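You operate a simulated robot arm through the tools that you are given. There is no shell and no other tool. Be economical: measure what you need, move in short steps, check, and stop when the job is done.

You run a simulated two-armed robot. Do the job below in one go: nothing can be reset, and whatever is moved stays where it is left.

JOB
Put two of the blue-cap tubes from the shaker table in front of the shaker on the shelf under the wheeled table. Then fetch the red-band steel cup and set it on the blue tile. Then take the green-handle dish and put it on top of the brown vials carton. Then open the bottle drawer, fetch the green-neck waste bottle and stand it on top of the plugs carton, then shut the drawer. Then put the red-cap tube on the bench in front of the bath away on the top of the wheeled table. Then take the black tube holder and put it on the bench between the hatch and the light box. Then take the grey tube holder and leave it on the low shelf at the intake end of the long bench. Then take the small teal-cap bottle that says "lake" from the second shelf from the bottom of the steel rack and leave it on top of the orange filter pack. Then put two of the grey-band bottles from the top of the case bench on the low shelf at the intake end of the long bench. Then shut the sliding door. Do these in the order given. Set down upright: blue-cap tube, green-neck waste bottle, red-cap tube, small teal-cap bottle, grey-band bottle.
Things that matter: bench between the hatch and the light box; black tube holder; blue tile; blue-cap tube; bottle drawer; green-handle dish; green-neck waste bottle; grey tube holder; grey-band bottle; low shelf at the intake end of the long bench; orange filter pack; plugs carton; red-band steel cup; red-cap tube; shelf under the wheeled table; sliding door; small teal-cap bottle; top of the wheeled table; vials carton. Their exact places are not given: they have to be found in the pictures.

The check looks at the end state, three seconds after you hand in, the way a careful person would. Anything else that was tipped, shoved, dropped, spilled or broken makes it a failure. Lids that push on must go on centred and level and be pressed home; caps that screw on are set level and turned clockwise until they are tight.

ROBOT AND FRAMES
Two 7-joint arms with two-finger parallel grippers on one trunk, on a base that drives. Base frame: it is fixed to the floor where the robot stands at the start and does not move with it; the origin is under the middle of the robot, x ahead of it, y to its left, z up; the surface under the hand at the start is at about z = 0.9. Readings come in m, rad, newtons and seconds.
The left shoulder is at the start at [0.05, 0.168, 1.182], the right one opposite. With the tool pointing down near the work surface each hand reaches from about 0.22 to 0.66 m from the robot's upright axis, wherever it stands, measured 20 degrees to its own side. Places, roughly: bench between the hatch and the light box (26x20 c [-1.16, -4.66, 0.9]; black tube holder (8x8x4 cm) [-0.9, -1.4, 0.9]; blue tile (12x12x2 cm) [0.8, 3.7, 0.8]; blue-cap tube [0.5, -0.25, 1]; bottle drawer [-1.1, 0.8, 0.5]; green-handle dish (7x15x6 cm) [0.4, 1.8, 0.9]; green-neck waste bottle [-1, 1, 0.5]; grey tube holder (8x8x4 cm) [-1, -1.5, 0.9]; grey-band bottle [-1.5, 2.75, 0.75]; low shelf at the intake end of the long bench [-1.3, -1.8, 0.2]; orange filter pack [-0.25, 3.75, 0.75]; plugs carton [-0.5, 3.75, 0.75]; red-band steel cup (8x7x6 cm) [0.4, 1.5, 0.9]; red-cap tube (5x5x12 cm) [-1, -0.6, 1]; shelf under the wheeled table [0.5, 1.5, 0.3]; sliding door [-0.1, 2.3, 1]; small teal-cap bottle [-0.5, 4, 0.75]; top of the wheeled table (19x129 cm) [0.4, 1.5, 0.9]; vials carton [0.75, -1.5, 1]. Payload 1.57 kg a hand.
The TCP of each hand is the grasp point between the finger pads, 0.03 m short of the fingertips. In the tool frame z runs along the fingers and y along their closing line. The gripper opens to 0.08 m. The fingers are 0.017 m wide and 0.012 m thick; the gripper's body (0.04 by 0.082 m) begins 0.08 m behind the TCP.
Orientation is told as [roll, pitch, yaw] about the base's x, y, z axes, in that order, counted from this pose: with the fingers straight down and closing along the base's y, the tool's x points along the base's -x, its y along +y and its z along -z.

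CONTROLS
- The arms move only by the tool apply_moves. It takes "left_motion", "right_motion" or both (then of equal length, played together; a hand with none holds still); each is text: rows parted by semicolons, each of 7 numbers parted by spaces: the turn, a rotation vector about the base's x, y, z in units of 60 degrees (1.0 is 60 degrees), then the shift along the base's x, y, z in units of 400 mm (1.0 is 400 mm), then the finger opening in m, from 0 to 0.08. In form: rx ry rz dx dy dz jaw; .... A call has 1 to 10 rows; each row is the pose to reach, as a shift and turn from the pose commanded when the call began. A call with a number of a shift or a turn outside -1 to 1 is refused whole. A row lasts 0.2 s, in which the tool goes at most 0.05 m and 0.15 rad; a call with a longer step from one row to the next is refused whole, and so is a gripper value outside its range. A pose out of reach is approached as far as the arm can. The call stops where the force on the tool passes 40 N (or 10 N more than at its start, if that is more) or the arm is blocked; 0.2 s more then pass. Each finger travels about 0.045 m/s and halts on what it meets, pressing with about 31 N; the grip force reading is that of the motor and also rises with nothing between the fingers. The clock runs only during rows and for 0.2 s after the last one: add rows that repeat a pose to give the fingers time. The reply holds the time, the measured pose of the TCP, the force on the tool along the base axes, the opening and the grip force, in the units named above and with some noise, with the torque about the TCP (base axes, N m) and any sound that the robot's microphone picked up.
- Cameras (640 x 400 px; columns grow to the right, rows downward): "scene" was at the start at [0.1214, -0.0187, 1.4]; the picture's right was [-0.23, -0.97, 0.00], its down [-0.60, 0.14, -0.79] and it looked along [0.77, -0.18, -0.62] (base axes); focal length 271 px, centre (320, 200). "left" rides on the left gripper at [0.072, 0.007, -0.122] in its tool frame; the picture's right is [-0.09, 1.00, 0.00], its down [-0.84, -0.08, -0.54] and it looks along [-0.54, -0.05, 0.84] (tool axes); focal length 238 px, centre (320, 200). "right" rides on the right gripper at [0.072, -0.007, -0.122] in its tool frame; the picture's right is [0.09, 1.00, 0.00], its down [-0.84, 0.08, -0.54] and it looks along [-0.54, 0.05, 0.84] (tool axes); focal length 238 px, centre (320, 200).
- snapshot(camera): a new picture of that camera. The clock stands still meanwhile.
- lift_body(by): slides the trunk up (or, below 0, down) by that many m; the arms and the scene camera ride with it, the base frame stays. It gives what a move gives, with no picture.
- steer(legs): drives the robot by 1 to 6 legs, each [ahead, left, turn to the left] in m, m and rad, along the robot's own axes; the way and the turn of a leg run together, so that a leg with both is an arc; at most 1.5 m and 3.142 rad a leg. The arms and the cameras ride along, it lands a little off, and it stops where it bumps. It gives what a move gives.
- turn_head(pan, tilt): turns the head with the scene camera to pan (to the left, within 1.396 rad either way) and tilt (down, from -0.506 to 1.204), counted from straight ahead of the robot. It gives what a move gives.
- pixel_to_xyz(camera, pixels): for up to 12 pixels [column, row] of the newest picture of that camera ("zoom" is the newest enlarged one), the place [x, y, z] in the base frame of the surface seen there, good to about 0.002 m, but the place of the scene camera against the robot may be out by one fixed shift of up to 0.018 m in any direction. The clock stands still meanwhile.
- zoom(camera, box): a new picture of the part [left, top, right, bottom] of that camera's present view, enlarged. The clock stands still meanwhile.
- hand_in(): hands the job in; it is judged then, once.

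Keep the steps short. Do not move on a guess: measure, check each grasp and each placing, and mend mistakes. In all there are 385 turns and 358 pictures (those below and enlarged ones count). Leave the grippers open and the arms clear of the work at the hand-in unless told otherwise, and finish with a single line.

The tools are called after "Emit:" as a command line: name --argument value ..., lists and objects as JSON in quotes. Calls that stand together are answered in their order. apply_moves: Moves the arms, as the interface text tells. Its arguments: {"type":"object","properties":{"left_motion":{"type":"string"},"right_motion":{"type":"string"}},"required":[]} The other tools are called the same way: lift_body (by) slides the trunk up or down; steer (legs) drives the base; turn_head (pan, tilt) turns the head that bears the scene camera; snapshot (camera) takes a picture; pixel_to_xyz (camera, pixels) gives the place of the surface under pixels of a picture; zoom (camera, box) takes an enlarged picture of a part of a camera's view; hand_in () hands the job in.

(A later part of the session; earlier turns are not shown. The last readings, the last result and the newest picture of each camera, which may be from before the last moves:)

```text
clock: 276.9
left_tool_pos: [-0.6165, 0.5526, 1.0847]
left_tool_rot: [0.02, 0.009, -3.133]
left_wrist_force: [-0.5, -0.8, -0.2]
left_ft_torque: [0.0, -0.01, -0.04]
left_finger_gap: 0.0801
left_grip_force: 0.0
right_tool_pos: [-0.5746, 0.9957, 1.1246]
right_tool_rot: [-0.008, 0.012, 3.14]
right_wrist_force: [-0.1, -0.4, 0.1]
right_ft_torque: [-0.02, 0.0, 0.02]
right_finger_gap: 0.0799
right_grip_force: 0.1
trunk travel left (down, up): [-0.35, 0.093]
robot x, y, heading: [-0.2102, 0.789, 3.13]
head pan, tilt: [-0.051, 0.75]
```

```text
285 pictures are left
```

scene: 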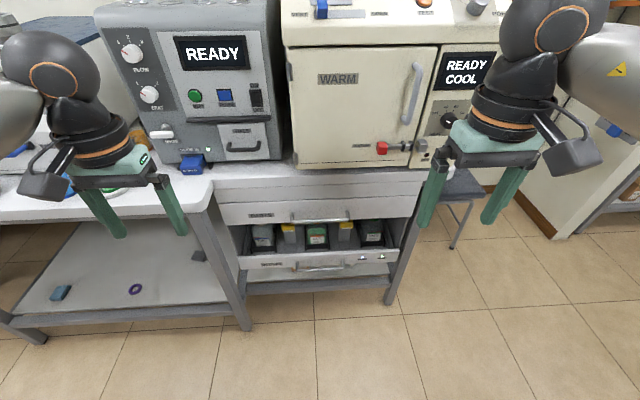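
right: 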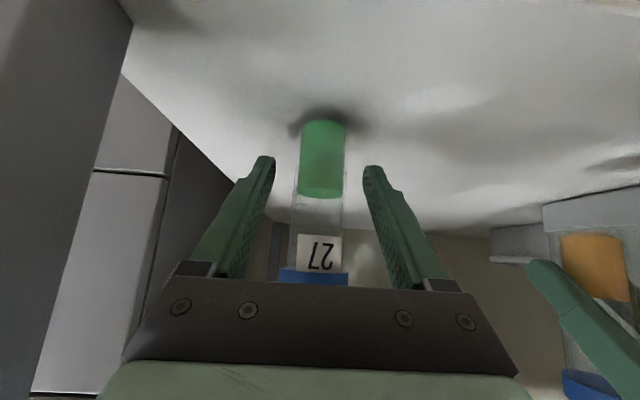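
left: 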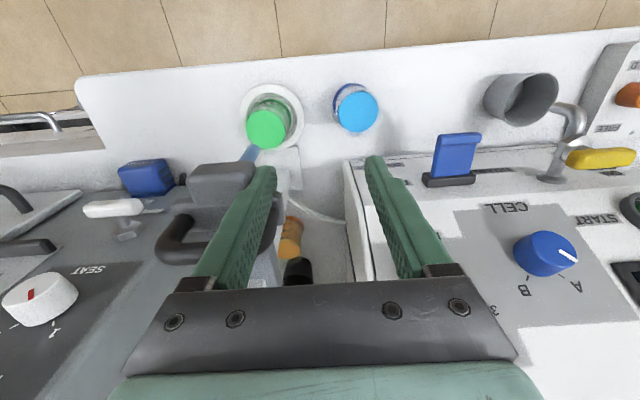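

Emit:
zoom --camera "scene" --box '[200, 170, 430, 310]'

Emit:
pixel_to_xyz --camera "scene" --pixels '[[295, 268], [345, 266], [320, 267], [320, 218], [320, 257], [320, 262], [300, 257], [390, 255], [240, 262], [318, 236], [320, 178], [390, 280]]'

```text
2.78 times, centred on (315, 240) of scene
```

zoom: 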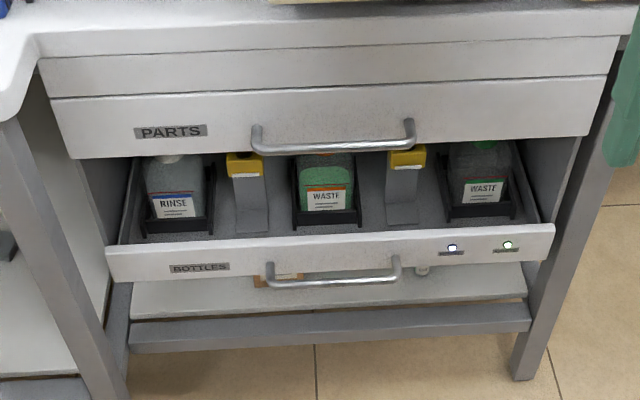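

```text
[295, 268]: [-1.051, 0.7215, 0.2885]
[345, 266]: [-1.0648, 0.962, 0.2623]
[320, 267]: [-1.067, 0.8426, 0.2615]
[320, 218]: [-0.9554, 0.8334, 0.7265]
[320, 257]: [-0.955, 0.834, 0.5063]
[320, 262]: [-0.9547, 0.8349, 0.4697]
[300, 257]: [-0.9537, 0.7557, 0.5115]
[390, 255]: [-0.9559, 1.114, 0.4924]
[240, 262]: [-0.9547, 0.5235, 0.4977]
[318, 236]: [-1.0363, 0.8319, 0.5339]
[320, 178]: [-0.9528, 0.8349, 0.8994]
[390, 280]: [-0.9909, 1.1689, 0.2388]
```

Emit:
zoom --camera "scene" --box '[340, 215, 410, 275]'

Emit:
zoom --camera "scene" --box '[235, 210, 345, 280]'

```text
6.67 times, centred on (375, 245) of scene
```

zoom: 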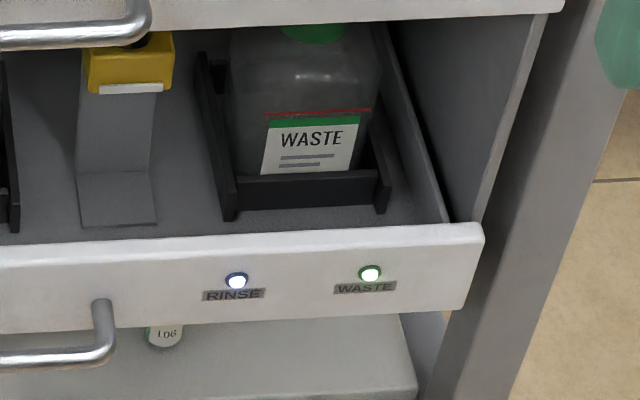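

```text
5.71 times, centred on (290, 245) of scene
```

zoom: 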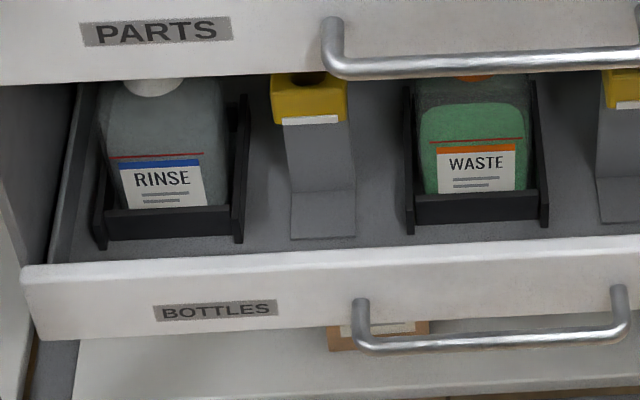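

The right-hand bottle with the green neck (y≈1.05) is the one. I lower the trunk and look at the handle from closer.

Emit:
lift_body --by -0.35

Emit:
turn_head --pan -0.05 --tilt 0.6

Emit:
snapshot --camera "scene"

```text
clock: 280.3
left_tool_pos: [-0.6168, 0.5535, 0.7334]
left_tool_rot: [0.02, 0.009, -3.134]
left_wrist_force: [-0.2, -0.2, -0.3]
left_ft_torque: [0.01, -0.04, -0.02]
left_finger_gap: 0.08
left_grip_force: 0.0
right_tool_pos: [-0.5749, 0.9955, 0.7747]
right_tool_rot: [-0.008, 0.013, 3.141]
right_wrist_force: [-1.2, 0.4, -0.1]
right_ft_torque: [0.02, 0.04, -0.01]
right_finger_gap: 0.0799
right_grip_force: 0.1
trunk travel left (down, up): [0.0, 0.443]
robot x, y, heading: [-0.2092, 0.786, 3.135]
head pan, tilt: [-0.051, 0.75]
```

```text
clock: 281.0
left_tool_pos: [-0.6169, 0.5532, 0.7333]
left_tool_rot: [0.02, 0.009, -3.133]
left_wrist_force: [0.8, -0.5, 0.0]
left_ft_torque: [-0.04, 0.03, 0.01]
left_finger_gap: 0.0798
left_grip_force: 0.2
right_tool_pos: [-0.5735, 0.9954, 0.7743]
right_tool_rot: [-0.007, 0.013, 3.139]
right_wrist_force: [0.0, 0.4, 0.8]
right_ft_torque: [0.0, 0.0, 0.03]
right_finger_gap: 0.0802
right_grip_force: 0.1
trunk travel left (down, up): [0.0, 0.443]
robot x, y, heading: [-0.2043, 0.7869, 3.131]
head pan, tilt: [-0.051, 0.6]
```

```text
281 pictures are left
```

scene: 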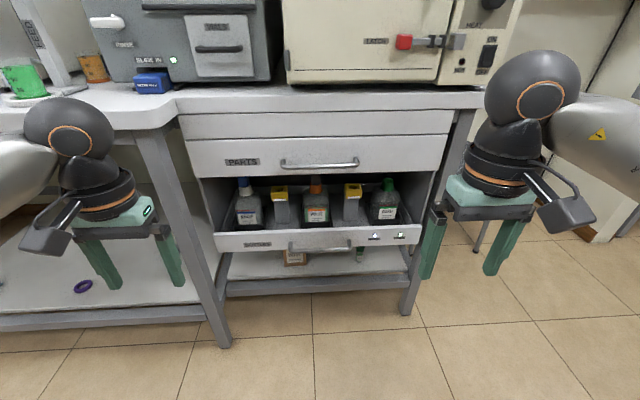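

Emit:
zoom --camera "scene" --box '[200, 140, 440, 290]'

Emit:
pixel_to_xyz --camera "scene" --pixels '[[320, 249], [320, 250], [335, 249], [292, 247], [349, 242], [320, 240], [320, 232], [320, 165], [310, 176], [385, 184], [384, 205], [384, 222]]'

```text
2.67 times, centred on (320, 215) of scene
```

zoom: 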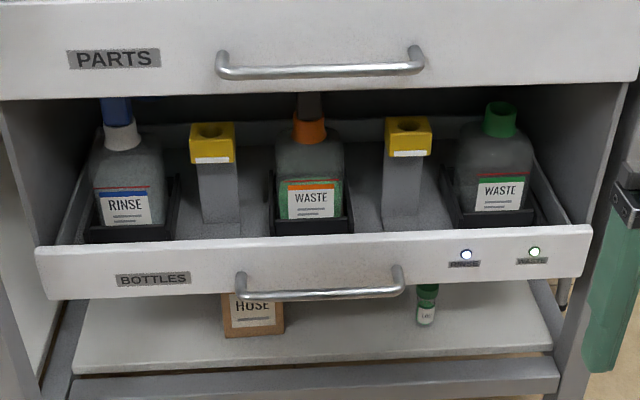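

```text
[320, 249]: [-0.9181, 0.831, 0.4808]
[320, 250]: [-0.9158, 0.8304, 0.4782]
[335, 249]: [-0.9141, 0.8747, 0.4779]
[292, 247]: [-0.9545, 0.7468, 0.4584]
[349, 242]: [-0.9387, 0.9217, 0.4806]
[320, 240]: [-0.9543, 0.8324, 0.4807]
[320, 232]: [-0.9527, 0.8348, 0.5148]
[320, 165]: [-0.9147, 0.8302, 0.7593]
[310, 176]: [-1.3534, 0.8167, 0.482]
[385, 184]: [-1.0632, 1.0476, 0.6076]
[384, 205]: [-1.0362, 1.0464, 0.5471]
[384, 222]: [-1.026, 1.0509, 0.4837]
```

Drawer handle bar ≈ x −0.922, z ≈0.467, y 0.75–0.92, gap behind ≈26 mm. I shift the robot to y≈0.95, and bring the left hand (20° tilt, closed) near the bar to measure it with its own camera.

Emit:
steer --legs '[[0, -0.16, 0.01]]'

Emit:
apply_moves --left_motion "0 0.08 0 -0.07 0.04 -0.03 0.05; 0 0.16 0 -0.15 0.08 -0.07 0.02; 0 0.24 0 -0.23 0.12 -0.12 0; 0 0.333 0 -0.31 0.17 -0.16 0; 0 0.333 0 -0.4 0.21 -0.2 0; 0 0.333 0 -0.48 0.25 -0.22 0; 0 0.333 0 -0.54 0.28 -0.26 0; 0 0.333 0 -0.54 0.28 -0.26 0"

Emit:
snapshot --camera "left"

Emit:
snapshot --camera "scene"

```text
clock: 283.0
left_tool_pos: [-0.613, 0.7078, 0.7337]
left_tool_rot: [0.02, 0.009, -3.125]
left_wrist_force: [-1.1, -0.6, 0.2]
left_ft_torque: [0.01, -0.01, 0.01]
left_finger_gap: 0.08
left_grip_force: 0.0
right_tool_pos: [-0.5757, 1.1515, 0.7751]
right_tool_rot: [-0.007, 0.012, -3.134]
right_wrist_force: [-0.1, 0.5, -0.2]
right_ft_torque: [-0.01, 0.01, 0.03]
right_finger_gap: 0.08
right_grip_force: 0.1
trunk travel left (down, up): [0.0, 0.443]
robot x, y, heading: [-0.2069, 0.9454, 3.136]
head pan, tilt: [-0.051, 0.6]
```

```text
clock: 284.8
left_tool_pos: [-0.8288, 0.8191, 0.6295]
left_tool_rot: [0.013, -0.338, -3.124]
left_wrist_force: [-0.5, 0.7, -0.5]
left_ft_torque: [0.01, -0.01, 0.01]
left_finger_gap: 0.0002
left_grip_force: 20.9
right_tool_pos: [-0.575, 1.1512, 0.7744]
right_tool_rot: [-0.007, 0.012, -3.134]
right_wrist_force: [0.1, 0.5, -0.1]
right_ft_torque: [0.03, 0.0, 0.0]
right_finger_gap: 0.0799
right_grip_force: 0.0
trunk travel left (down, up): [0.0, 0.443]
robot x, y, heading: [-0.2072, 0.9469, 3.139]
head pan, tilt: [-0.051, 0.6]
```

```text
279 pictures are left
```

left: 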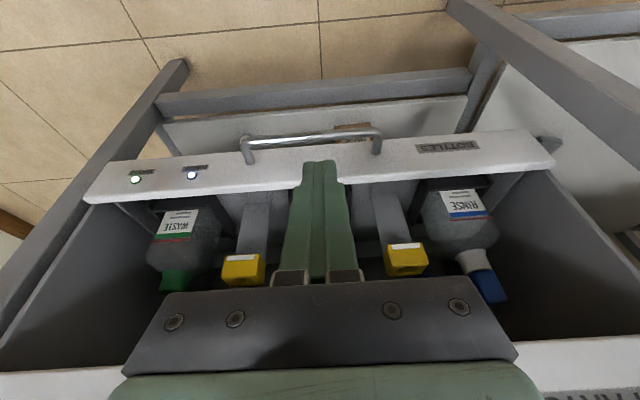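

```text
278 pictures are left
```

scene: 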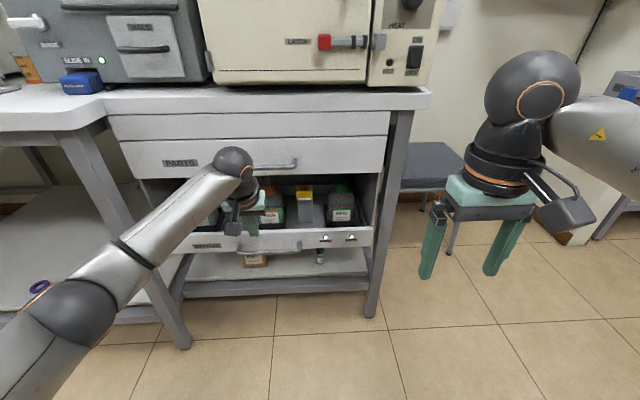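

Measure bar, face, drawer walls and green bottle.

Emit:
pixel_to_xyz --camera "left" --pixels '[[315, 139], [280, 142], [350, 136], [250, 158], [378, 150], [315, 150], [300, 160], [400, 155], [175, 280], [183, 235], [190, 180], [245, 268]]'

Emit:
zoom --camera "left" --box '[220, 110, 420, 220]'

```text
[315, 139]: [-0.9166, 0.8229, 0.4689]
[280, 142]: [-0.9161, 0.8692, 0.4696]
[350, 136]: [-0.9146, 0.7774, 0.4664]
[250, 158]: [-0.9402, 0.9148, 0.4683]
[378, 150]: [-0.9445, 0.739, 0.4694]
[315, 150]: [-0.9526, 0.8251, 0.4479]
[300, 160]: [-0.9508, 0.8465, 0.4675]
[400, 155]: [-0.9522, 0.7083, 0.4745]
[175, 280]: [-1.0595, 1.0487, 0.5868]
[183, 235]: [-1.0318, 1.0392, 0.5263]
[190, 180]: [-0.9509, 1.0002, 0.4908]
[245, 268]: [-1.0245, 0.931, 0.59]
```

```text
3.20 times, centred on (320, 165) of left
```

zoom: 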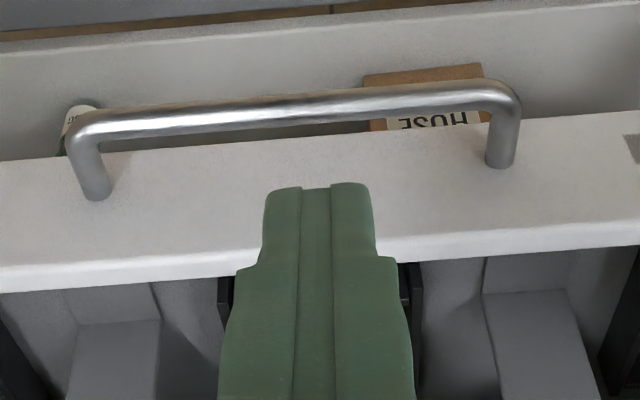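

Move to the start of the hook path and then slide the closed fingers behind the bar.

Emit:
apply_moves --left_motion "0 0 0 -0.08 0.007 -0.06 0; 0 0 0 -0.168 0.015 -0.134 0; 0 0 0 -0.21 0.015 -0.25 0; 0 0 0 -0.235 0.015 -0.32 0; 0 0 0 -0.253 0.015 -0.367 0; 0 0 0 -0.253 0.015 -0.367 0"

Emit:
snapshot --camera "left"

```text
clock: 286.2
left_tool_pos: [-0.8773, 0.8157, 0.4866]
left_tool_rot: [0.013, -0.339, -3.124]
left_wrist_force: [0.0, 0.0, -0.1]
left_ft_torque: [0.02, 0.02, -0.04]
left_finger_gap: 0.0
left_grip_force: 21.2
left hand out of reach, approached as far as the arm can: row 2, 3, 4, 5, 6
right_tool_pos: [-0.5759, 1.1504, 0.7745]
right_tool_rot: [-0.006, 0.012, -3.134]
right_wrist_force: [-0.8, 0.6, 0.2]
right_ft_torque: [-0.01, 0.03, -0.01]
right_finger_gap: 0.0801
right_grip_force: 0.0
trunk travel left (down, up): [0.0, 0.443]
robot x, y, heading: [-0.2098, 0.948, 3.141]
head pan, tilt: [-0.051, 0.6]
```

```text
276 pictures are left
```

left: 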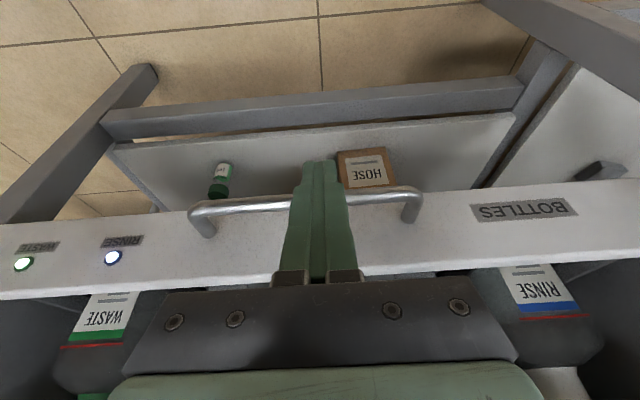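

Out of reach by 5 cm. Raise the hand, drive 0.1 m closer, then repeat.

Emit:
apply_moves --left_motion "0 0 0 0.05 0 0.1 0; 0 0 0 0.1 0 0.2 0; 0 0 0 0.15 0 0.3 0; 0 0 0 0.15 0 0.3 0; 0 0 0 0.15 0 0.3 0"

Emit:
steer --legs '[[0.1, 0, 0]]'

```text
clock: 287.4
left_tool_pos: [-0.8167, 0.8173, 0.6046]
left_tool_rot: [0.015, -0.337, -3.122]
left_wrist_force: [0.2, -0.3, -0.5]
left_ft_torque: [-0.01, 0.02, 0.02]
left_finger_gap: 0.0
left_grip_force: 21.8
right_tool_pos: [-0.5758, 1.1517, 0.7754]
right_tool_rot: [-0.007, 0.013, -3.136]
right_wrist_force: [-0.4, 0.0, -0.4]
right_ft_torque: [0.01, -0.01, 0.01]
right_finger_gap: 0.0801
right_grip_force: 0.0
trunk travel left (down, up): [0.0, 0.443]
robot x, y, heading: [-0.207, 0.9456, 3.143]
head pan, tilt: [-0.051, 0.6]
```

```text
clock: 288.6
left_tool_pos: [-0.913, 0.8184, 0.6044]
left_tool_rot: [0.014, -0.336, -3.122]
left_wrist_force: [-0.4, -0.5, 0.4]
left_ft_torque: [-0.03, -0.01, -0.03]
left_finger_gap: 0.0
left_grip_force: 21.6
right_tool_pos: [-0.6734, 1.152, 0.7753]
right_tool_rot: [-0.006, 0.011, -3.134]
right_wrist_force: [-0.5, 0.3, 0.6]
right_ft_torque: [-0.01, -0.01, -0.02]
right_finger_gap: 0.0802
right_grip_force: 0.0
trunk travel left (down, up): [0.0, 0.443]
robot x, y, heading: [-0.3017, 0.9468, 3.143]
head pan, tilt: [-0.051, 0.6]
```

Emit:
apply_moves --left_motion "0 0 0 -0.014 0.008 -0.1 0; 0 0 0 -0.028 0.0175 -0.2 0; 0 0 0 -0.036 0.0175 -0.26 0; 0 0 0 -0.0425 0.0175 -0.305 0; 0 0 0 -0.0425 0.0175 -0.305 0"

Emit:
snapshot --camera "left"

```text
clock: 289.8
left_tool_pos: [-0.9316, 0.8242, 0.4818]
left_tool_rot: [0.014, -0.338, -3.123]
left_wrist_force: [-0.7, -0.4, 0.3]
left_ft_torque: [0.0, -0.02, 0.0]
left_finger_gap: 0.0
left_grip_force: 21.4
right_tool_pos: [-0.6734, 1.1508, 0.7758]
right_tool_rot: [-0.007, 0.012, -3.136]
right_wrist_force: [0.3, -0.1, -0.6]
right_ft_torque: [0.01, 0.01, 0.01]
right_finger_gap: 0.0801
right_grip_force: 0.0
trunk travel left (down, up): [0.0, 0.443]
robot x, y, heading: [-0.3048, 0.9431, 3.141]
head pan, tilt: [-0.051, 0.6]
```

```text
275 pictures are left
```

left: 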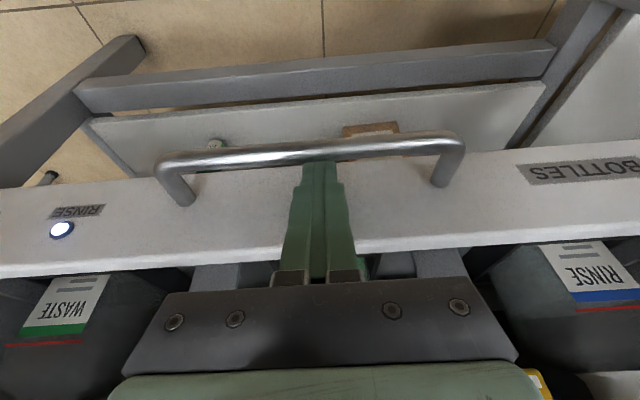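

The fingers are behind the bar. Pull slowly 6 cm.

Emit:
apply_moves --left_motion "0 0 0 0.03 0 0 0; 0 0 0 0.06 0 0 0; 0 0 0 0.09 0 0 0; 0 0 0 0.12 0 0 0; 0 0 0 0.15 0 0 0"

Emit:
snapshot --camera "left"

```text
clock: 290.9
left_tool_pos: [-0.8714, 0.825, 0.4814]
left_tool_rot: [0.014, -0.336, -3.121]
left_wrist_force: [0.2, 0.5, 0.8]
left_ft_torque: [-0.01, -0.01, -0.02]
left_finger_gap: 0.0001
left_grip_force: 21.0
right_tool_pos: [-0.6724, 1.1514, 0.7741]
right_tool_rot: [-0.006, 0.013, -3.135]
right_wrist_force: [0.1, -0.2, 0.1]
right_ft_torque: [0.01, 0.01, -0.02]
right_finger_gap: 0.0798
right_grip_force: 0.1
trunk travel left (down, up): [0.0, 0.443]
robot x, y, heading: [-0.3065, 0.9454, 3.138]
head pan, tilt: [-0.051, 0.6]
```

```text
274 pictures are left
```

left: 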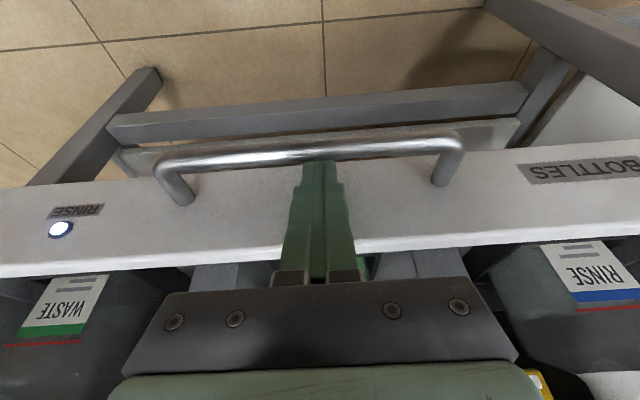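

It slides. Pull another 0.2 m.

Emit:
apply_moves --left_motion "0 0 0 0.05 0 0 0; 0 0 0 0.1 0 0 0; 0 0 0 0.15 0 0 0; 0 0 0 0.2 0 0 0; 0 0 0 0.25 0 0 0; 0 0 0 0.3 0 0 0; 0 0 0 0.35 0 0 0; 0 0 0 0.4 0 0 0; 0 0 0 0.45 0 0 0; 0 0 0 0.5 0 0 0"

Emit:
snapshot --camera "scene"

```text
clock: 293.1
left_tool_pos: [-0.6813, 0.8179, 0.4921]
left_tool_rot: [0.025, -0.363, -3.116]
left_wrist_force: [0.1, -0.5, -0.5]
left_ft_torque: [-0.02, 0.02, 0.0]
left_finger_gap: 0.0
left_grip_force: 21.2
right_tool_pos: [-0.6745, 1.1511, 0.7778]
right_tool_rot: [-0.004, 0.012, -3.135]
right_wrist_force: [0.2, -0.3, -0.3]
right_ft_torque: [-0.03, -0.01, 0.01]
right_finger_gap: 0.08
right_grip_force: 0.0
trunk travel left (down, up): [0.0, 0.443]
robot x, y, heading: [-0.3025, 0.9455, 3.143]
head pan, tilt: [-0.051, 0.6]
```

```text
273 pictures are left
```

scene: 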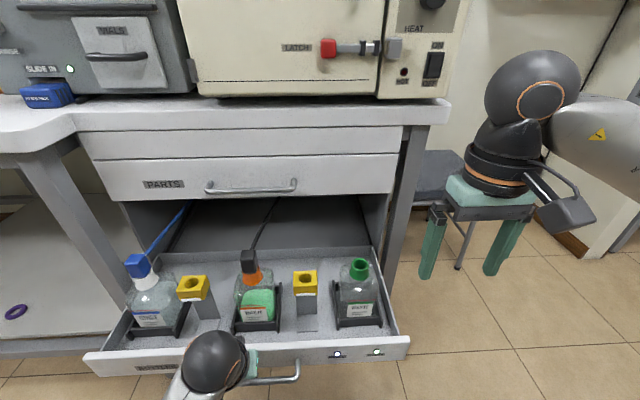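

The drawer is open. Raise the left hand out of the handle, and measure the green-neck bottle.

Emit:
apply_moves --left_motion "0 0 0 0 0 0.1 0; 0 0 0 0.03 0 0.2 0; 0 0 0 0.06 -0.05 0.3 0; 0 -0.1 0 0.1 -0.1 0.4 0; 0 -0.2 0 0.1 -0.2 0.5 0; 0 -0.333 0 0.1 -0.3 0.6 0"

Emit:
snapshot --camera "scene"

Emit:
zoom --camera "scene" --box '[290, 230, 420, 370]'

Emit:
pixel_to_xyz --camera "scene" --pixels '[[360, 262], [360, 275], [358, 300], [336, 298], [378, 298], [358, 318], [360, 325], [345, 350], [250, 190], [360, 285]]'

```text
refused: row 5 steps farther than a row can; nothing moved
```

```text
272 pictures are left
```

scene: 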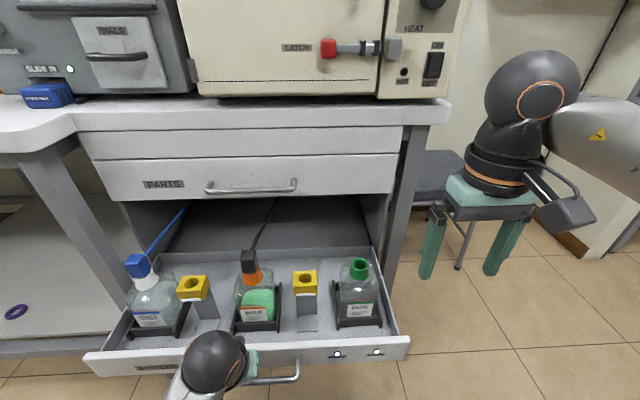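

```text
2.86 times, centred on (355, 300) of scene
```

zoom: 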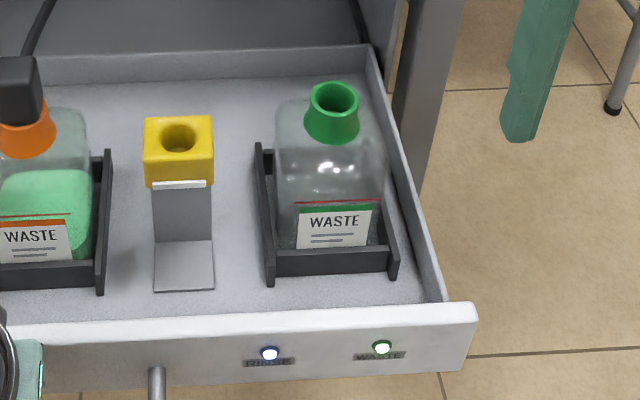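

```text
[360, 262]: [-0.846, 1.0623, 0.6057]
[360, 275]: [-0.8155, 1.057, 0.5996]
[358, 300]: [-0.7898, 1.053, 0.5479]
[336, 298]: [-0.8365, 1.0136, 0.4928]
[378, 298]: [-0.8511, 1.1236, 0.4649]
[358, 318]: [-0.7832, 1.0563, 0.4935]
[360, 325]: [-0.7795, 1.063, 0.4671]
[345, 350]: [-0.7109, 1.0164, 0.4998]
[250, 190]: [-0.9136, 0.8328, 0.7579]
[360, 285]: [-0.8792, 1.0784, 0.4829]
```

Raise the left hand out with smaller steps.

Emit:
apply_moves --left_motion "0 0 0 0 0 0.1 0; 0 0 0 0.02 0 0.2 0; 0 0 0 0.05 -0.03 0.3 0; 0 -0.1 0 0.06 -0.08 0.38 0; 0 -0.2 0 0.08 -0.14 0.46 0; 0 -0.3 0 0.1 -0.2 0.54 0.04; 0 -0.333 0 0.1 -0.25 0.6 0.08"

Emit:
snapshot --camera "right"

```text
clock: 293.7
left_tool_pos: [-0.6777, 0.6922, 0.528]
left_tool_rot: [0.444, -0.347, 3.051]
left_wrist_force: [0.2, -0.8, -0.5]
left_ft_torque: [0.01, 0.0, -0.02]
left_finger_gap: 0.0
left_grip_force: 21.9
left hand out of reach, approached as far as the arm can: row 2
right_tool_pos: [-0.6725, 1.1515, 0.7733]
right_tool_rot: [-0.007, 0.012, -3.137]
right_wrist_force: [-1.0, 0.1, 0.5]
right_ft_torque: [-0.03, 0.02, 0.01]
right_finger_gap: 0.0801
right_grip_force: 0.0
trunk travel left (down, up): [0.0, 0.443]
robot x, y, heading: [-0.3029, 0.9463, 3.14]
head pan, tilt: [-0.051, 0.6]
stopped in row 2 (left hand): the arm was blocked; the commanded pose is now the measured one
```

```text
270 pictures are left
```

right: 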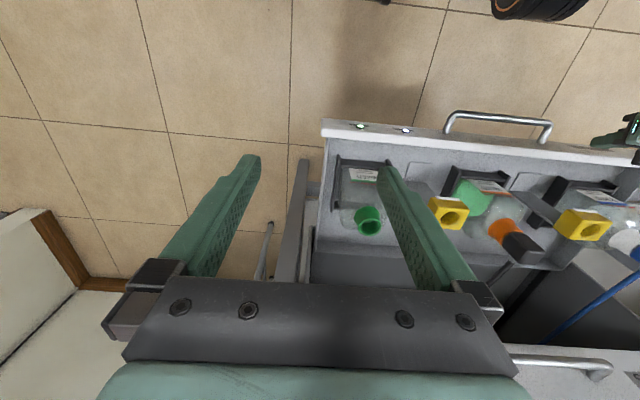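

The left arm jumped oddly (joint limit). Look.

Emit:
snapshot --camera "scene"

Emit:
snapshot --camera "left"

```text
269 pictures are left
```

scene: 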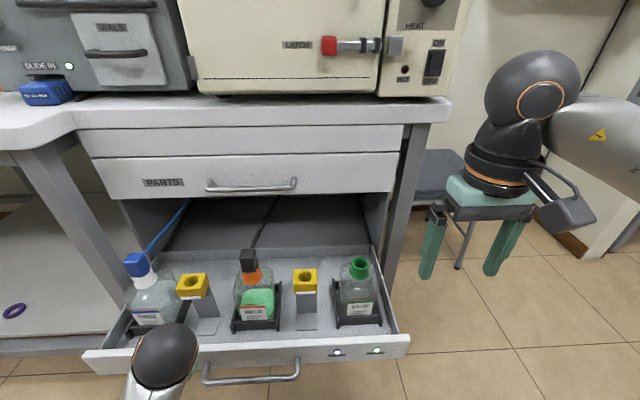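

```text
268 pictures are left
```

left: 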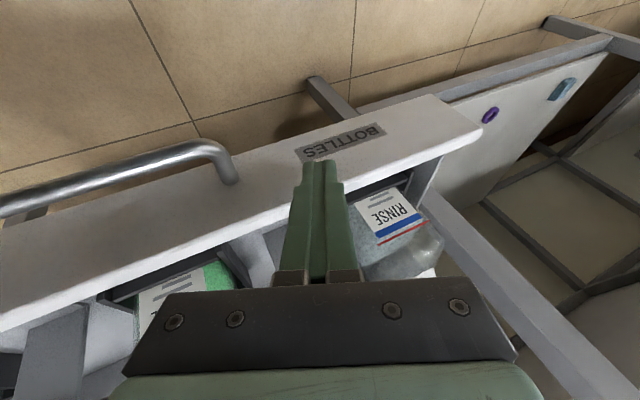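

Nothing is disturbed; fingers are out of the handle. Raise the left hand straight up.

Emit:
apply_moves --left_motion "0 0 0 0 0 0.08 0; 0 0 0 0 0 0.16 0; 0 0 0 0 0 0.24 0; 0 0 0 0 0 0.32 0; 0 0 0 0 0 0.4 0; 0 0 0 0 0 0.48 0; 0 0 0 0 0 0.56 0"

```text
clock: 294.2
left_tool_pos: [-0.6682, 0.6229, 0.5909]
left_tool_rot: [0.715, -0.304, 2.986]
left_wrist_force: [1.1, -0.1, -0.7]
left_ft_torque: [0.0, 0.0, -0.01]
left_finger_gap: 0.0
left_grip_force: 21.1
right_tool_pos: [-0.6692, 1.1532, 0.7787]
right_tool_rot: [-0.003, 0.007, -3.136]
right_wrist_force: [0.0, -0.4, -0.5]
right_ft_torque: [0.01, 0.02, 0.03]
right_finger_gap: 0.0802
right_grip_force: 0.1
trunk travel left (down, up): [0.0, 0.443]
robot x, y, heading: [-0.3046, 0.9486, 3.137]
head pan, tilt: [-0.051, 0.6]
stopped in row 2 (left hand): the arm was blocked; the commanded pose is now the measured one
```

Drive back 0.15 m to free the arm, then look.

Emit:
steer --legs '[[-0.15, 0, 0]]'

Emit:
turn_head --pan 0.6 --tilt 0.9

Emit:
snapshot --camera "scene"

```text
clock: 295.6
left_tool_pos: [-0.5209, 0.6227, 0.5926]
left_tool_rot: [0.717, -0.312, 2.983]
left_wrist_force: [0.2, -0.2, -0.1]
left_ft_torque: [0.0, -0.01, -0.01]
left_finger_gap: 0.0
left_grip_force: 21.2
right_tool_pos: [-0.5194, 1.1543, 0.7795]
right_tool_rot: [-0.002, 0.003, -3.137]
right_wrist_force: [0.5, -0.2, -0.8]
right_ft_torque: [-0.02, -0.02, -0.01]
right_finger_gap: 0.08
right_grip_force: 0.1
trunk travel left (down, up): [0.0, 0.443]
robot x, y, heading: [-0.1516, 0.9444, 3.135]
head pan, tilt: [-0.051, 0.6]
```

```text
clock: 296.6
left_tool_pos: [-0.5198, 0.623, 0.5931]
left_tool_rot: [0.719, -0.316, 2.983]
left_wrist_force: [0.3, 0.0, 0.8]
left_ft_torque: [0.0, -0.02, -0.03]
left_finger_gap: 0.0
left_grip_force: 21.3
right_tool_pos: [-0.5185, 1.155, 0.7778]
right_tool_rot: [-0.002, 0.005, -3.138]
right_wrist_force: [-0.2, 0.5, 0.1]
right_ft_torque: [0.01, 0.02, 0.0]
right_finger_gap: 0.0802
right_grip_force: 0.2
trunk travel left (down, up): [0.0, 0.443]
robot x, y, heading: [-0.15, 0.9477, 3.137]
head pan, tilt: [0.6, 0.901]
```

```text
267 pictures are left
```

scene: 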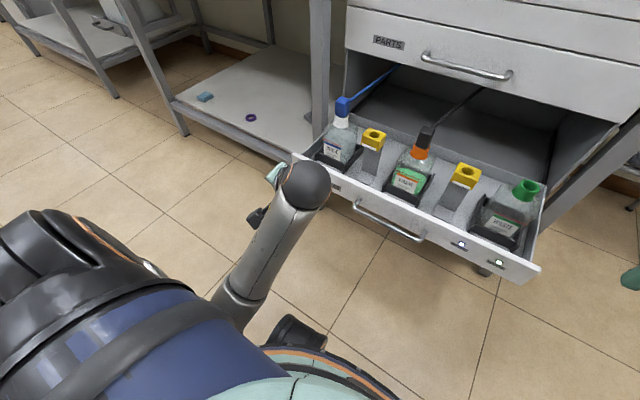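

The left elbow is folded against the base. Unfold gradually: rotate back to vertical while raising.

Emit:
apply_moves --left_motion "0.1 -0.054 0.007 -0.03 -0.02 0.04 0; 0.2 -0.108 0.014 -0.06 -0.02 0.09 0; 0.3 -0.16 0.02 -0.08 0 0.15 0; 0.4 -0.215 0.027 -0.1 0.03 0.21 0.02; 0.5 -0.27 0.034 -0.1 0.08 0.28 0.05; 0.6 -0.32 0.04 -0.1 0.14 0.34 0.08; 0.66 -0.355 0.045 -0.1 0.2 0.39 0.08"

```text
clock: 297.2
left_tool_pos: [-0.5265, 0.5306, 0.6407]
left_tool_rot: [0.808, -0.192, 3.068]
left_wrist_force: [-0.5, -1.2, 0.4]
left_ft_torque: [0.12, 0.0, -0.04]
left_finger_gap: 0.0
left_grip_force: 21.6
right_tool_pos: [-0.5228, 1.1501, 0.7741]
right_tool_rot: [-0.009, 0.014, -3.138]
right_wrist_force: [0.2, -1.2, -0.2]
right_ft_torque: [0.09, 0.0, 0.0]
right_finger_gap: 0.0797
right_grip_force: 0.1
trunk travel left (down, up): [0.0, 0.443]
robot x, y, heading: [-0.1554, 0.9466, 3.135]
head pan, tilt: [0.6, 0.901]
stopped in row 2 (left hand): the arm was blocked; the commanded pose is now the measured one
```

It is working its way out sideways. Continue outward and up.

Emit:
apply_moves --left_motion "0 0 0 -0.02 -0.06 0.04 0; 0 0 0 -0.04 -0.12 0.08 0; 0 0 0 -0.06 -0.18 0.12 0; 0 0 0 -0.08 -0.2 0.18 0; 0 0 0 -0.1 -0.2 0.26 0"

Emit:
snapshot --camera "scene"

```text
clock: 298.4
left_tool_pos: [-0.5668, 0.4566, 0.7436]
left_tool_rot: [0.795, -0.192, 3.066]
left_wrist_force: [0.3, -0.4, 0.2]
left_ft_torque: [0.01, -0.01, -0.01]
left_finger_gap: 0.0001
left_grip_force: 21.7
right_tool_pos: [-0.5226, 1.1516, 0.7746]
right_tool_rot: [-0.006, 0.013, -3.138]
right_wrist_force: [-0.4, 0.1, -0.2]
right_ft_torque: [0.0, 0.02, 0.03]
right_finger_gap: 0.0801
right_grip_force: 0.2
trunk travel left (down, up): [0.0, 0.443]
robot x, y, heading: [-0.1531, 0.9464, 3.134]
head pan, tilt: [0.6, 0.901]
```

```text
266 pictures are left
```

scene: 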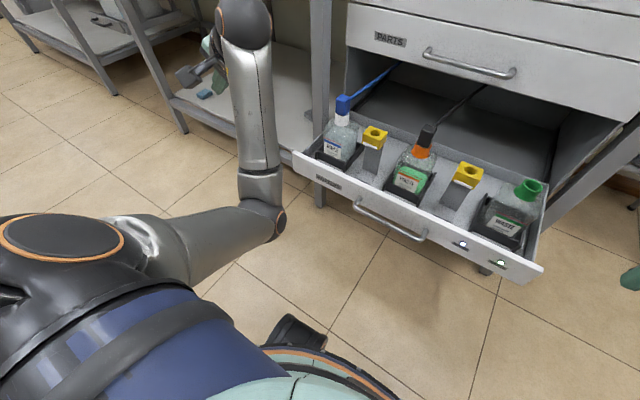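

Free now. Rotate to vertical and bring the hand to its usual place.

Emit:
apply_moves --left_motion "0.11 -0.03 0 0 0.08 0 0.02; 0.22 -0.06 0 0 0.16 0.01 0.04; 0.33 -0.09 0 0 0.24 0.02 0.06; 0.44 -0.12 0 0 0.32 0.03 0.08; 0.55 -0.15 0 0 0.4 0.04 0.08; 0.65 -0.18 0 0 0.48 0.05 0.08; 0.75 -0.21 0 0 0.55 0.05 0.08; 0.75 -0.21 0 0 0.55 0.05 0.08"

```text
clock: 300.2
left_tool_pos: [-0.5919, 0.584, 0.7726]
left_tool_rot: [0.0, 0.011, -3.142]
left_wrist_force: [0.8, 1.0, 0.3]
left_ft_torque: [-0.03, 0.01, -0.03]
left_finger_gap: 0.0798
left_grip_force: 0.0
left hand out of reach, approached as far as the arm can: row 4, 5, 6, 7, 8
right_tool_pos: [-0.5237, 1.1517, 0.774]
right_tool_rot: [-0.008, 0.013, -3.138]
right_wrist_force: [-0.5, 0.2, 0.2]
right_ft_torque: [-0.02, 0.02, 0.02]
right_finger_gap: 0.08
right_grip_force: 0.1
trunk travel left (down, up): [0.0, 0.443]
robot x, y, heading: [-0.1543, 0.9475, 3.138]
head pan, tilt: [0.6, 0.901]
```

Drive forward 0.17 and 0.08 left so the right hand can work over the bottle.

Emit:
steer --legs '[[0.15, 0.08, 0]]'

Emit:
turn_head --pan -0.2 --tilt 0.8

Emit:
snapshot --camera "right"

Emit:
snapshot --camera "scene"

```text
clock: 301.6
left_tool_pos: [-0.7396, 0.5041, 0.772]
left_tool_rot: [0.003, 0.01, -3.14]
left_wrist_force: [-0.1, 1.0, 0.2]
left_ft_torque: [0.02, 0.0, 0.03]
left_finger_gap: 0.08
left_grip_force: 0.1
right_tool_pos: [-0.672, 1.0735, 0.774]
right_tool_rot: [-0.007, 0.014, -3.138]
right_wrist_force: [-1.1, -0.2, 0.2]
right_ft_torque: [-0.01, 0.01, 0.0]
right_finger_gap: 0.0799
right_grip_force: 0.1
trunk travel left (down, up): [0.0, 0.443]
robot x, y, heading: [-0.3035, 0.8672, 3.133]
head pan, tilt: [0.6, 0.901]
```

```text
clock: 302.8
left_tool_pos: [-0.7395, 0.505, 0.774]
left_tool_rot: [0.003, 0.01, -3.14]
left_wrist_force: [1.2, 0.5, -0.1]
left_ft_torque: [-0.03, 0.01, -0.03]
left_finger_gap: 0.0801
left_grip_force: 0.1
right_tool_pos: [-0.6722, 1.0733, 0.7749]
right_tool_rot: [-0.007, 0.014, -3.137]
right_wrist_force: [-0.1, -0.1, 1.0]
right_ft_torque: [-0.03, -0.02, -0.01]
right_finger_gap: 0.08
right_grip_force: 0.1
trunk travel left (down, up): [0.0, 0.443]
robot x, y, heading: [-0.3022, 0.8709, 3.142]
head pan, tilt: [-0.201, 0.799]
```

```text
265 pictures are left
```

right: 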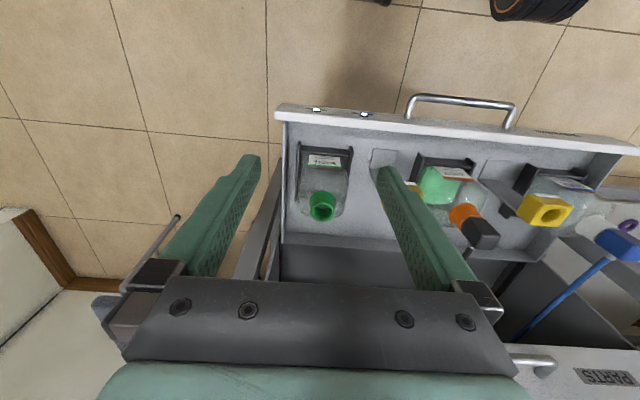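

```text
264 pictures are left
```

scene: 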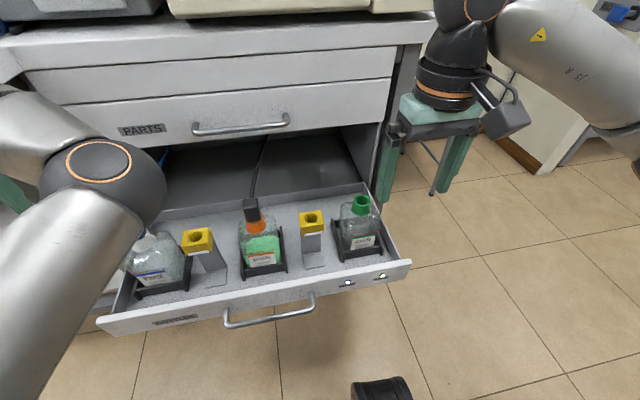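

Emit:
zoom --camera "right" --box '[270, 110, 390, 240]'

Emit:
pixel_to_xyz --camera "right" --pixels '[[323, 193], [310, 203], [335, 203], [322, 219], [322, 205], [305, 180], [343, 180], [325, 175], [300, 165], [350, 165], [328, 215], [290, 180]]'

```text
3.08 times, centred on (330, 175) of right
```

zoom: 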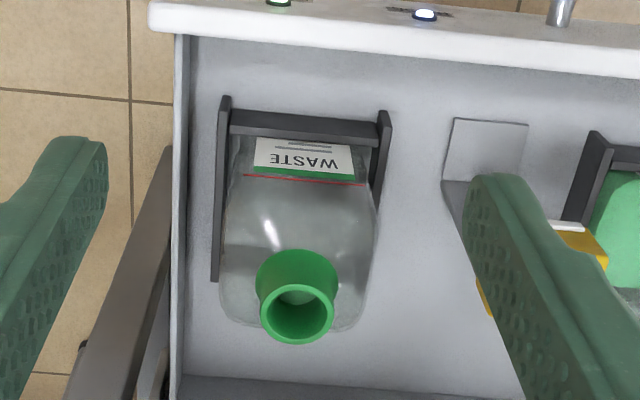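

```text
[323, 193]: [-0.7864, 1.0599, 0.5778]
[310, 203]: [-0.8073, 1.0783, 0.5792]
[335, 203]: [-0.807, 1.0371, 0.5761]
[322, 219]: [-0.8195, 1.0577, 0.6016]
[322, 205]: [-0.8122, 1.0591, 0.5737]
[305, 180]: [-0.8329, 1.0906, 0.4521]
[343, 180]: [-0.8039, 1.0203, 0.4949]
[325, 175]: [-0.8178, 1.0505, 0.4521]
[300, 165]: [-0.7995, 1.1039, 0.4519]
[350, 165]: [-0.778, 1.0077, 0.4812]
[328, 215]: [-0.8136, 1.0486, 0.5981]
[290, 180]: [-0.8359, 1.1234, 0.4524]
```

Neck centre ≈(−0.806, 1.058), rim z 0.60, Ø≈40 mm. Move over it with the right hand.

Emit:
apply_moves --right_motion "0 0 0 -0.08 -0.01 -0.05 0.08; 0 0 0 -0.17 -0.02 -0.1 0.08; 0 0 0 -0.25 -0.03 -0.15 0.08; 0 0 0 -0.335 -0.038 -0.2 0.08; 0 0 0 -0.335 -0.038 -0.24 0.08; 0 0 0 -0.335 -0.038 -0.24 0.08"

Emit:
snapshot --camera "right"

```text
clock: 304.2
left_tool_pos: [-0.7403, 0.5059, 0.7727]
left_tool_rot: [0.002, 0.01, -3.141]
left_wrist_force: [0.3, -0.3, -0.5]
left_ft_torque: [-0.01, -0.04, 0.0]
left_finger_gap: 0.0802
left_grip_force: 0.0
right_tool_pos: [-0.8081, 1.0598, 0.6798]
right_tool_rot: [-0.008, 0.013, -3.135]
right_wrist_force: [0.2, 0.7, -0.3]
right_ft_torque: [0.01, 0.02, 0.02]
right_finger_gap: 0.0799
right_grip_force: 0.0
trunk travel left (down, up): [0.0, 0.443]
robot x, y, heading: [-0.3035, 0.8677, 3.134]
head pan, tilt: [-0.201, 0.799]
```

```text
262 pictures are left
```

right: 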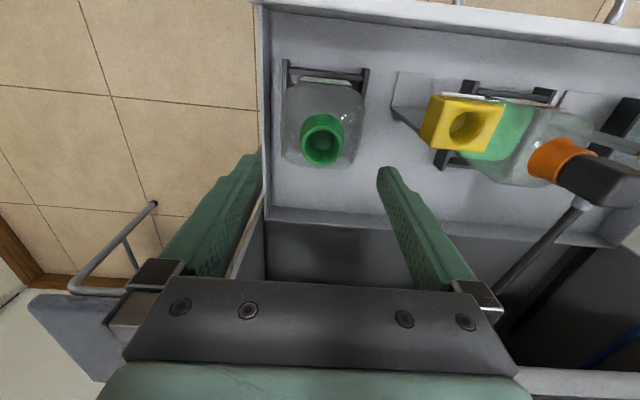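

Emit:
pixel_to_xyz --camera "right" --pixels '[[303, 147], [341, 147], [322, 164], [322, 130], [322, 116], [300, 130], [345, 125], [330, 155]]'

Emit:
zoom --camera "right" --box '[270, 60, 380, 190]'

```text
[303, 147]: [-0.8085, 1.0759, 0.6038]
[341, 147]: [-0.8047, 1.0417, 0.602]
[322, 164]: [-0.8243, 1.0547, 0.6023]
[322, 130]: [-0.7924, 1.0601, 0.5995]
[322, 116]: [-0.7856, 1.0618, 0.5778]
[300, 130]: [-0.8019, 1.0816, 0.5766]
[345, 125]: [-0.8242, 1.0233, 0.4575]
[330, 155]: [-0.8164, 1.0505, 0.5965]
```

```text
3.08 times, centred on (325, 125) of right
```

zoom: 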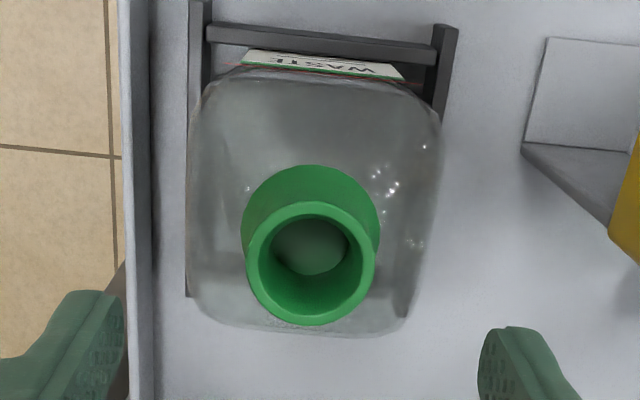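

Rim centre (−0.8075, 1.059), Ø 35 mm, base Ø ~43 mm. Lower to TCP z≈0.602, watch force, then close.

Emit:
apply_moves --right_motion "0 0 0 0 0 -0.06 0.065; 0 0 0 0 0 -0.12 0.065; 0 0 0 0 0 -0.16 0.065; 0 0 0 0 0 -0.195 0.065; 0 0 0 0 0 -0.195 0.065"

Emit:
snapshot --camera "right"

```text
clock: 305.4
left_tool_pos: [-0.7408, 0.5048, 0.7737]
left_tool_rot: [0.001, 0.01, -3.139]
left_wrist_force: [-0.4, 0.0, 0.5]
left_ft_torque: [0.0, 0.04, 0.01]
left_finger_gap: 0.0802
left_grip_force: 0.0
right_tool_pos: [-0.8067, 1.0569, 0.6008]
right_tool_rot: [-0.006, 0.014, -3.14]
right_wrist_force: [-0.5, -1.4, 0.5]
right_ft_torque: [0.0, -0.04, -0.03]
right_finger_gap: 0.0652
right_grip_force: 0.1
trunk travel left (down, up): [0.0, 0.443]
robot x, y, heading: [-0.3035, 0.8688, 3.139]
head pan, tilt: [-0.201, 0.799]
```

```text
260 pictures are left
```

right: 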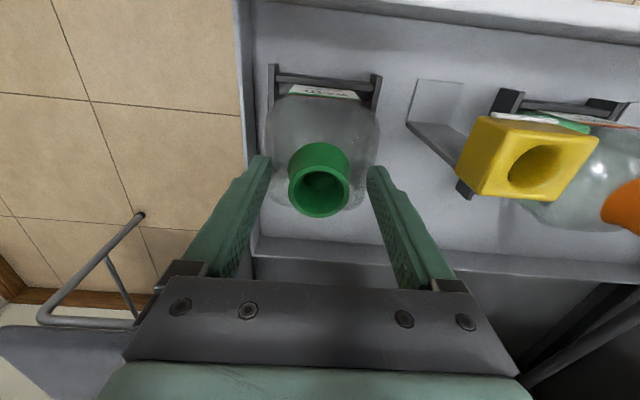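

Emit:
apply_moves --right_motion "0 0 0 0 0 -0.01 0.065; 0 0 0 0 0 -0.01 0.04; 0 0 0 0 0 -0.01 0.02; 0 0 0 0 0 -0.01 0.02; 0 0 0 0 0 -0.01 0.02"

Emit:
apply_moves --right_motion "0 0 0 0 0 0.02 0.02; 0 0 0 0 0 0.05 0.02; 0 0 0 0 0 0.08 0.02"

Emit:
snapshot --camera "right"

Emit:
snapshot --camera "scene"

```text
clock: 306.6
left_tool_pos: [-0.7388, 0.5045, 0.7751]
left_tool_rot: [0.0, 0.006, -3.141]
left_wrist_force: [-0.2, -0.1, -0.1]
left_ft_torque: [0.0, 0.01, 0.0]
left_finger_gap: 0.0799
left_grip_force: 0.0
right_tool_pos: [-0.806, 1.0581, 0.6015]
right_tool_rot: [-0.007, 0.008, -3.138]
right_wrist_force: [0.2, 0.8, 28.1]
right_ft_torque: [0.13, 0.02, 0.04]
right_finger_gap: 0.0502
right_grip_force: 17.3
trunk travel left (down, up): [0.0, 0.443]
robot x, y, heading: [-0.3054, 0.8671, 3.139]
head pan, tilt: [-0.201, 0.799]
```

```text
clock: 307.4
left_tool_pos: [-0.7412, 0.5059, 0.7734]
left_tool_rot: [0.002, 0.011, -3.142]
left_wrist_force: [-0.4, 0.7, 0.4]
left_ft_torque: [0.0, 0.0, 0.0]
left_finger_gap: 0.0801
left_grip_force: 0.2
right_tool_pos: [-0.8056, 1.0587, 0.6264]
right_tool_rot: [-0.008, 0.018, -3.136]
right_wrist_force: [0.3, -0.5, -1.0]
right_ft_torque: [0.01, 0.03, 0.03]
right_finger_gap: 0.036
right_grip_force: 31.3
trunk travel left (down, up): [0.0, 0.443]
robot x, y, heading: [-0.3025, 0.8676, 3.137]
head pan, tilt: [-0.201, 0.799]
```

```text
259 pictures are left
```

right: 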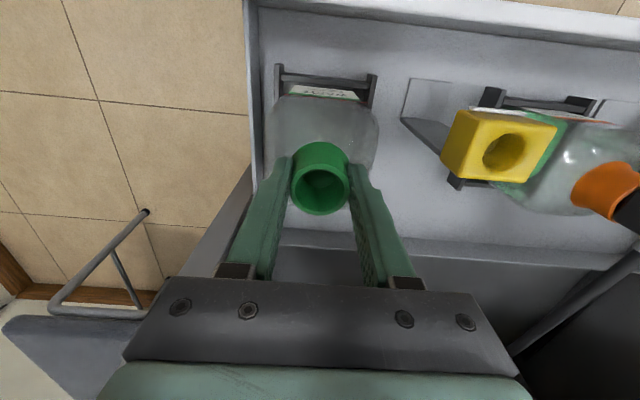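

```text
258 pictures are left
```

scene: 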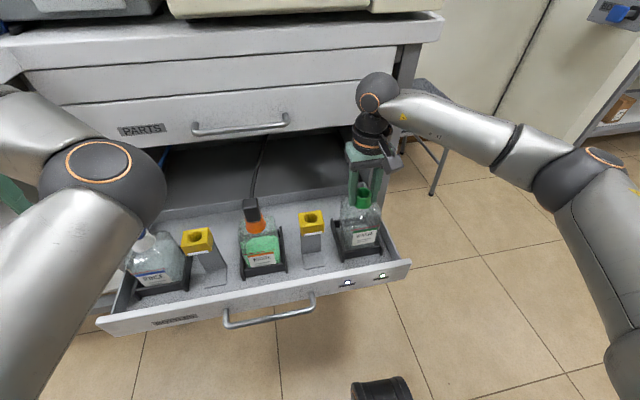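

Emit:
pixel_to_xyz --camera "right" --pixels '[[298, 190], [346, 190], [320, 170], [320, 152], [320, 215]]'

```text
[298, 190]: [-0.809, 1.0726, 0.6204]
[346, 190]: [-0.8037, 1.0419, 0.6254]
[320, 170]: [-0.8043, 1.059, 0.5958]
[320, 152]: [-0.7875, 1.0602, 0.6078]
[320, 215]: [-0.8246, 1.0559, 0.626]
```

The bottle is lifted with the hand (rim at TCP level). Raise further 0.13 m.

Emit:
apply_moves --right_motion "0 0 0 0 0 0.06 0.02; 0 0 0 0 0 0.12 0.02; 0 0 0 0 0 0.18 0.02; 0 0 0 0.03 0 0.24 0.02; 0 0 0 0.06 0 0.3 0.02; 0 0 0 0.1 0 0.34 0.02"

Emit:
snapshot --camera "right"

Emit:
snapshot --camera "scene"

```text
clock: 308.8
left_tool_pos: [-0.7412, 0.5062, 0.7732]
left_tool_rot: [0.002, 0.011, -3.14]
left_wrist_force: [0.2, 0.1, -0.2]
left_ft_torque: [-0.01, -0.02, 0.01]
left_finger_gap: 0.08
left_grip_force: 0.0
right_tool_pos: [-0.7647, 1.058, 0.7664]
right_tool_rot: [-0.008, 0.015, -3.138]
right_wrist_force: [1.3, 0.7, -0.3]
right_ft_torque: [0.0, 0.03, 0.01]
right_finger_gap: 0.0361
right_grip_force: 31.1
trunk travel left (down, up): [0.0, 0.443]
robot x, y, heading: [-0.3048, 0.8724, 3.136]
head pan, tilt: [-0.201, 0.799]
```

```text
257 pictures are left
```

right: 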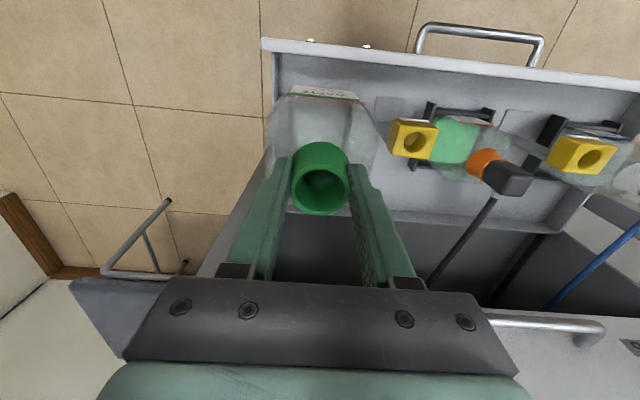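

```text
256 pictures are left
```

scene: 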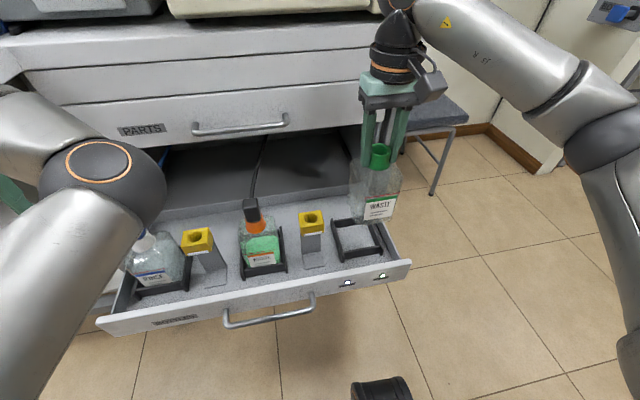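

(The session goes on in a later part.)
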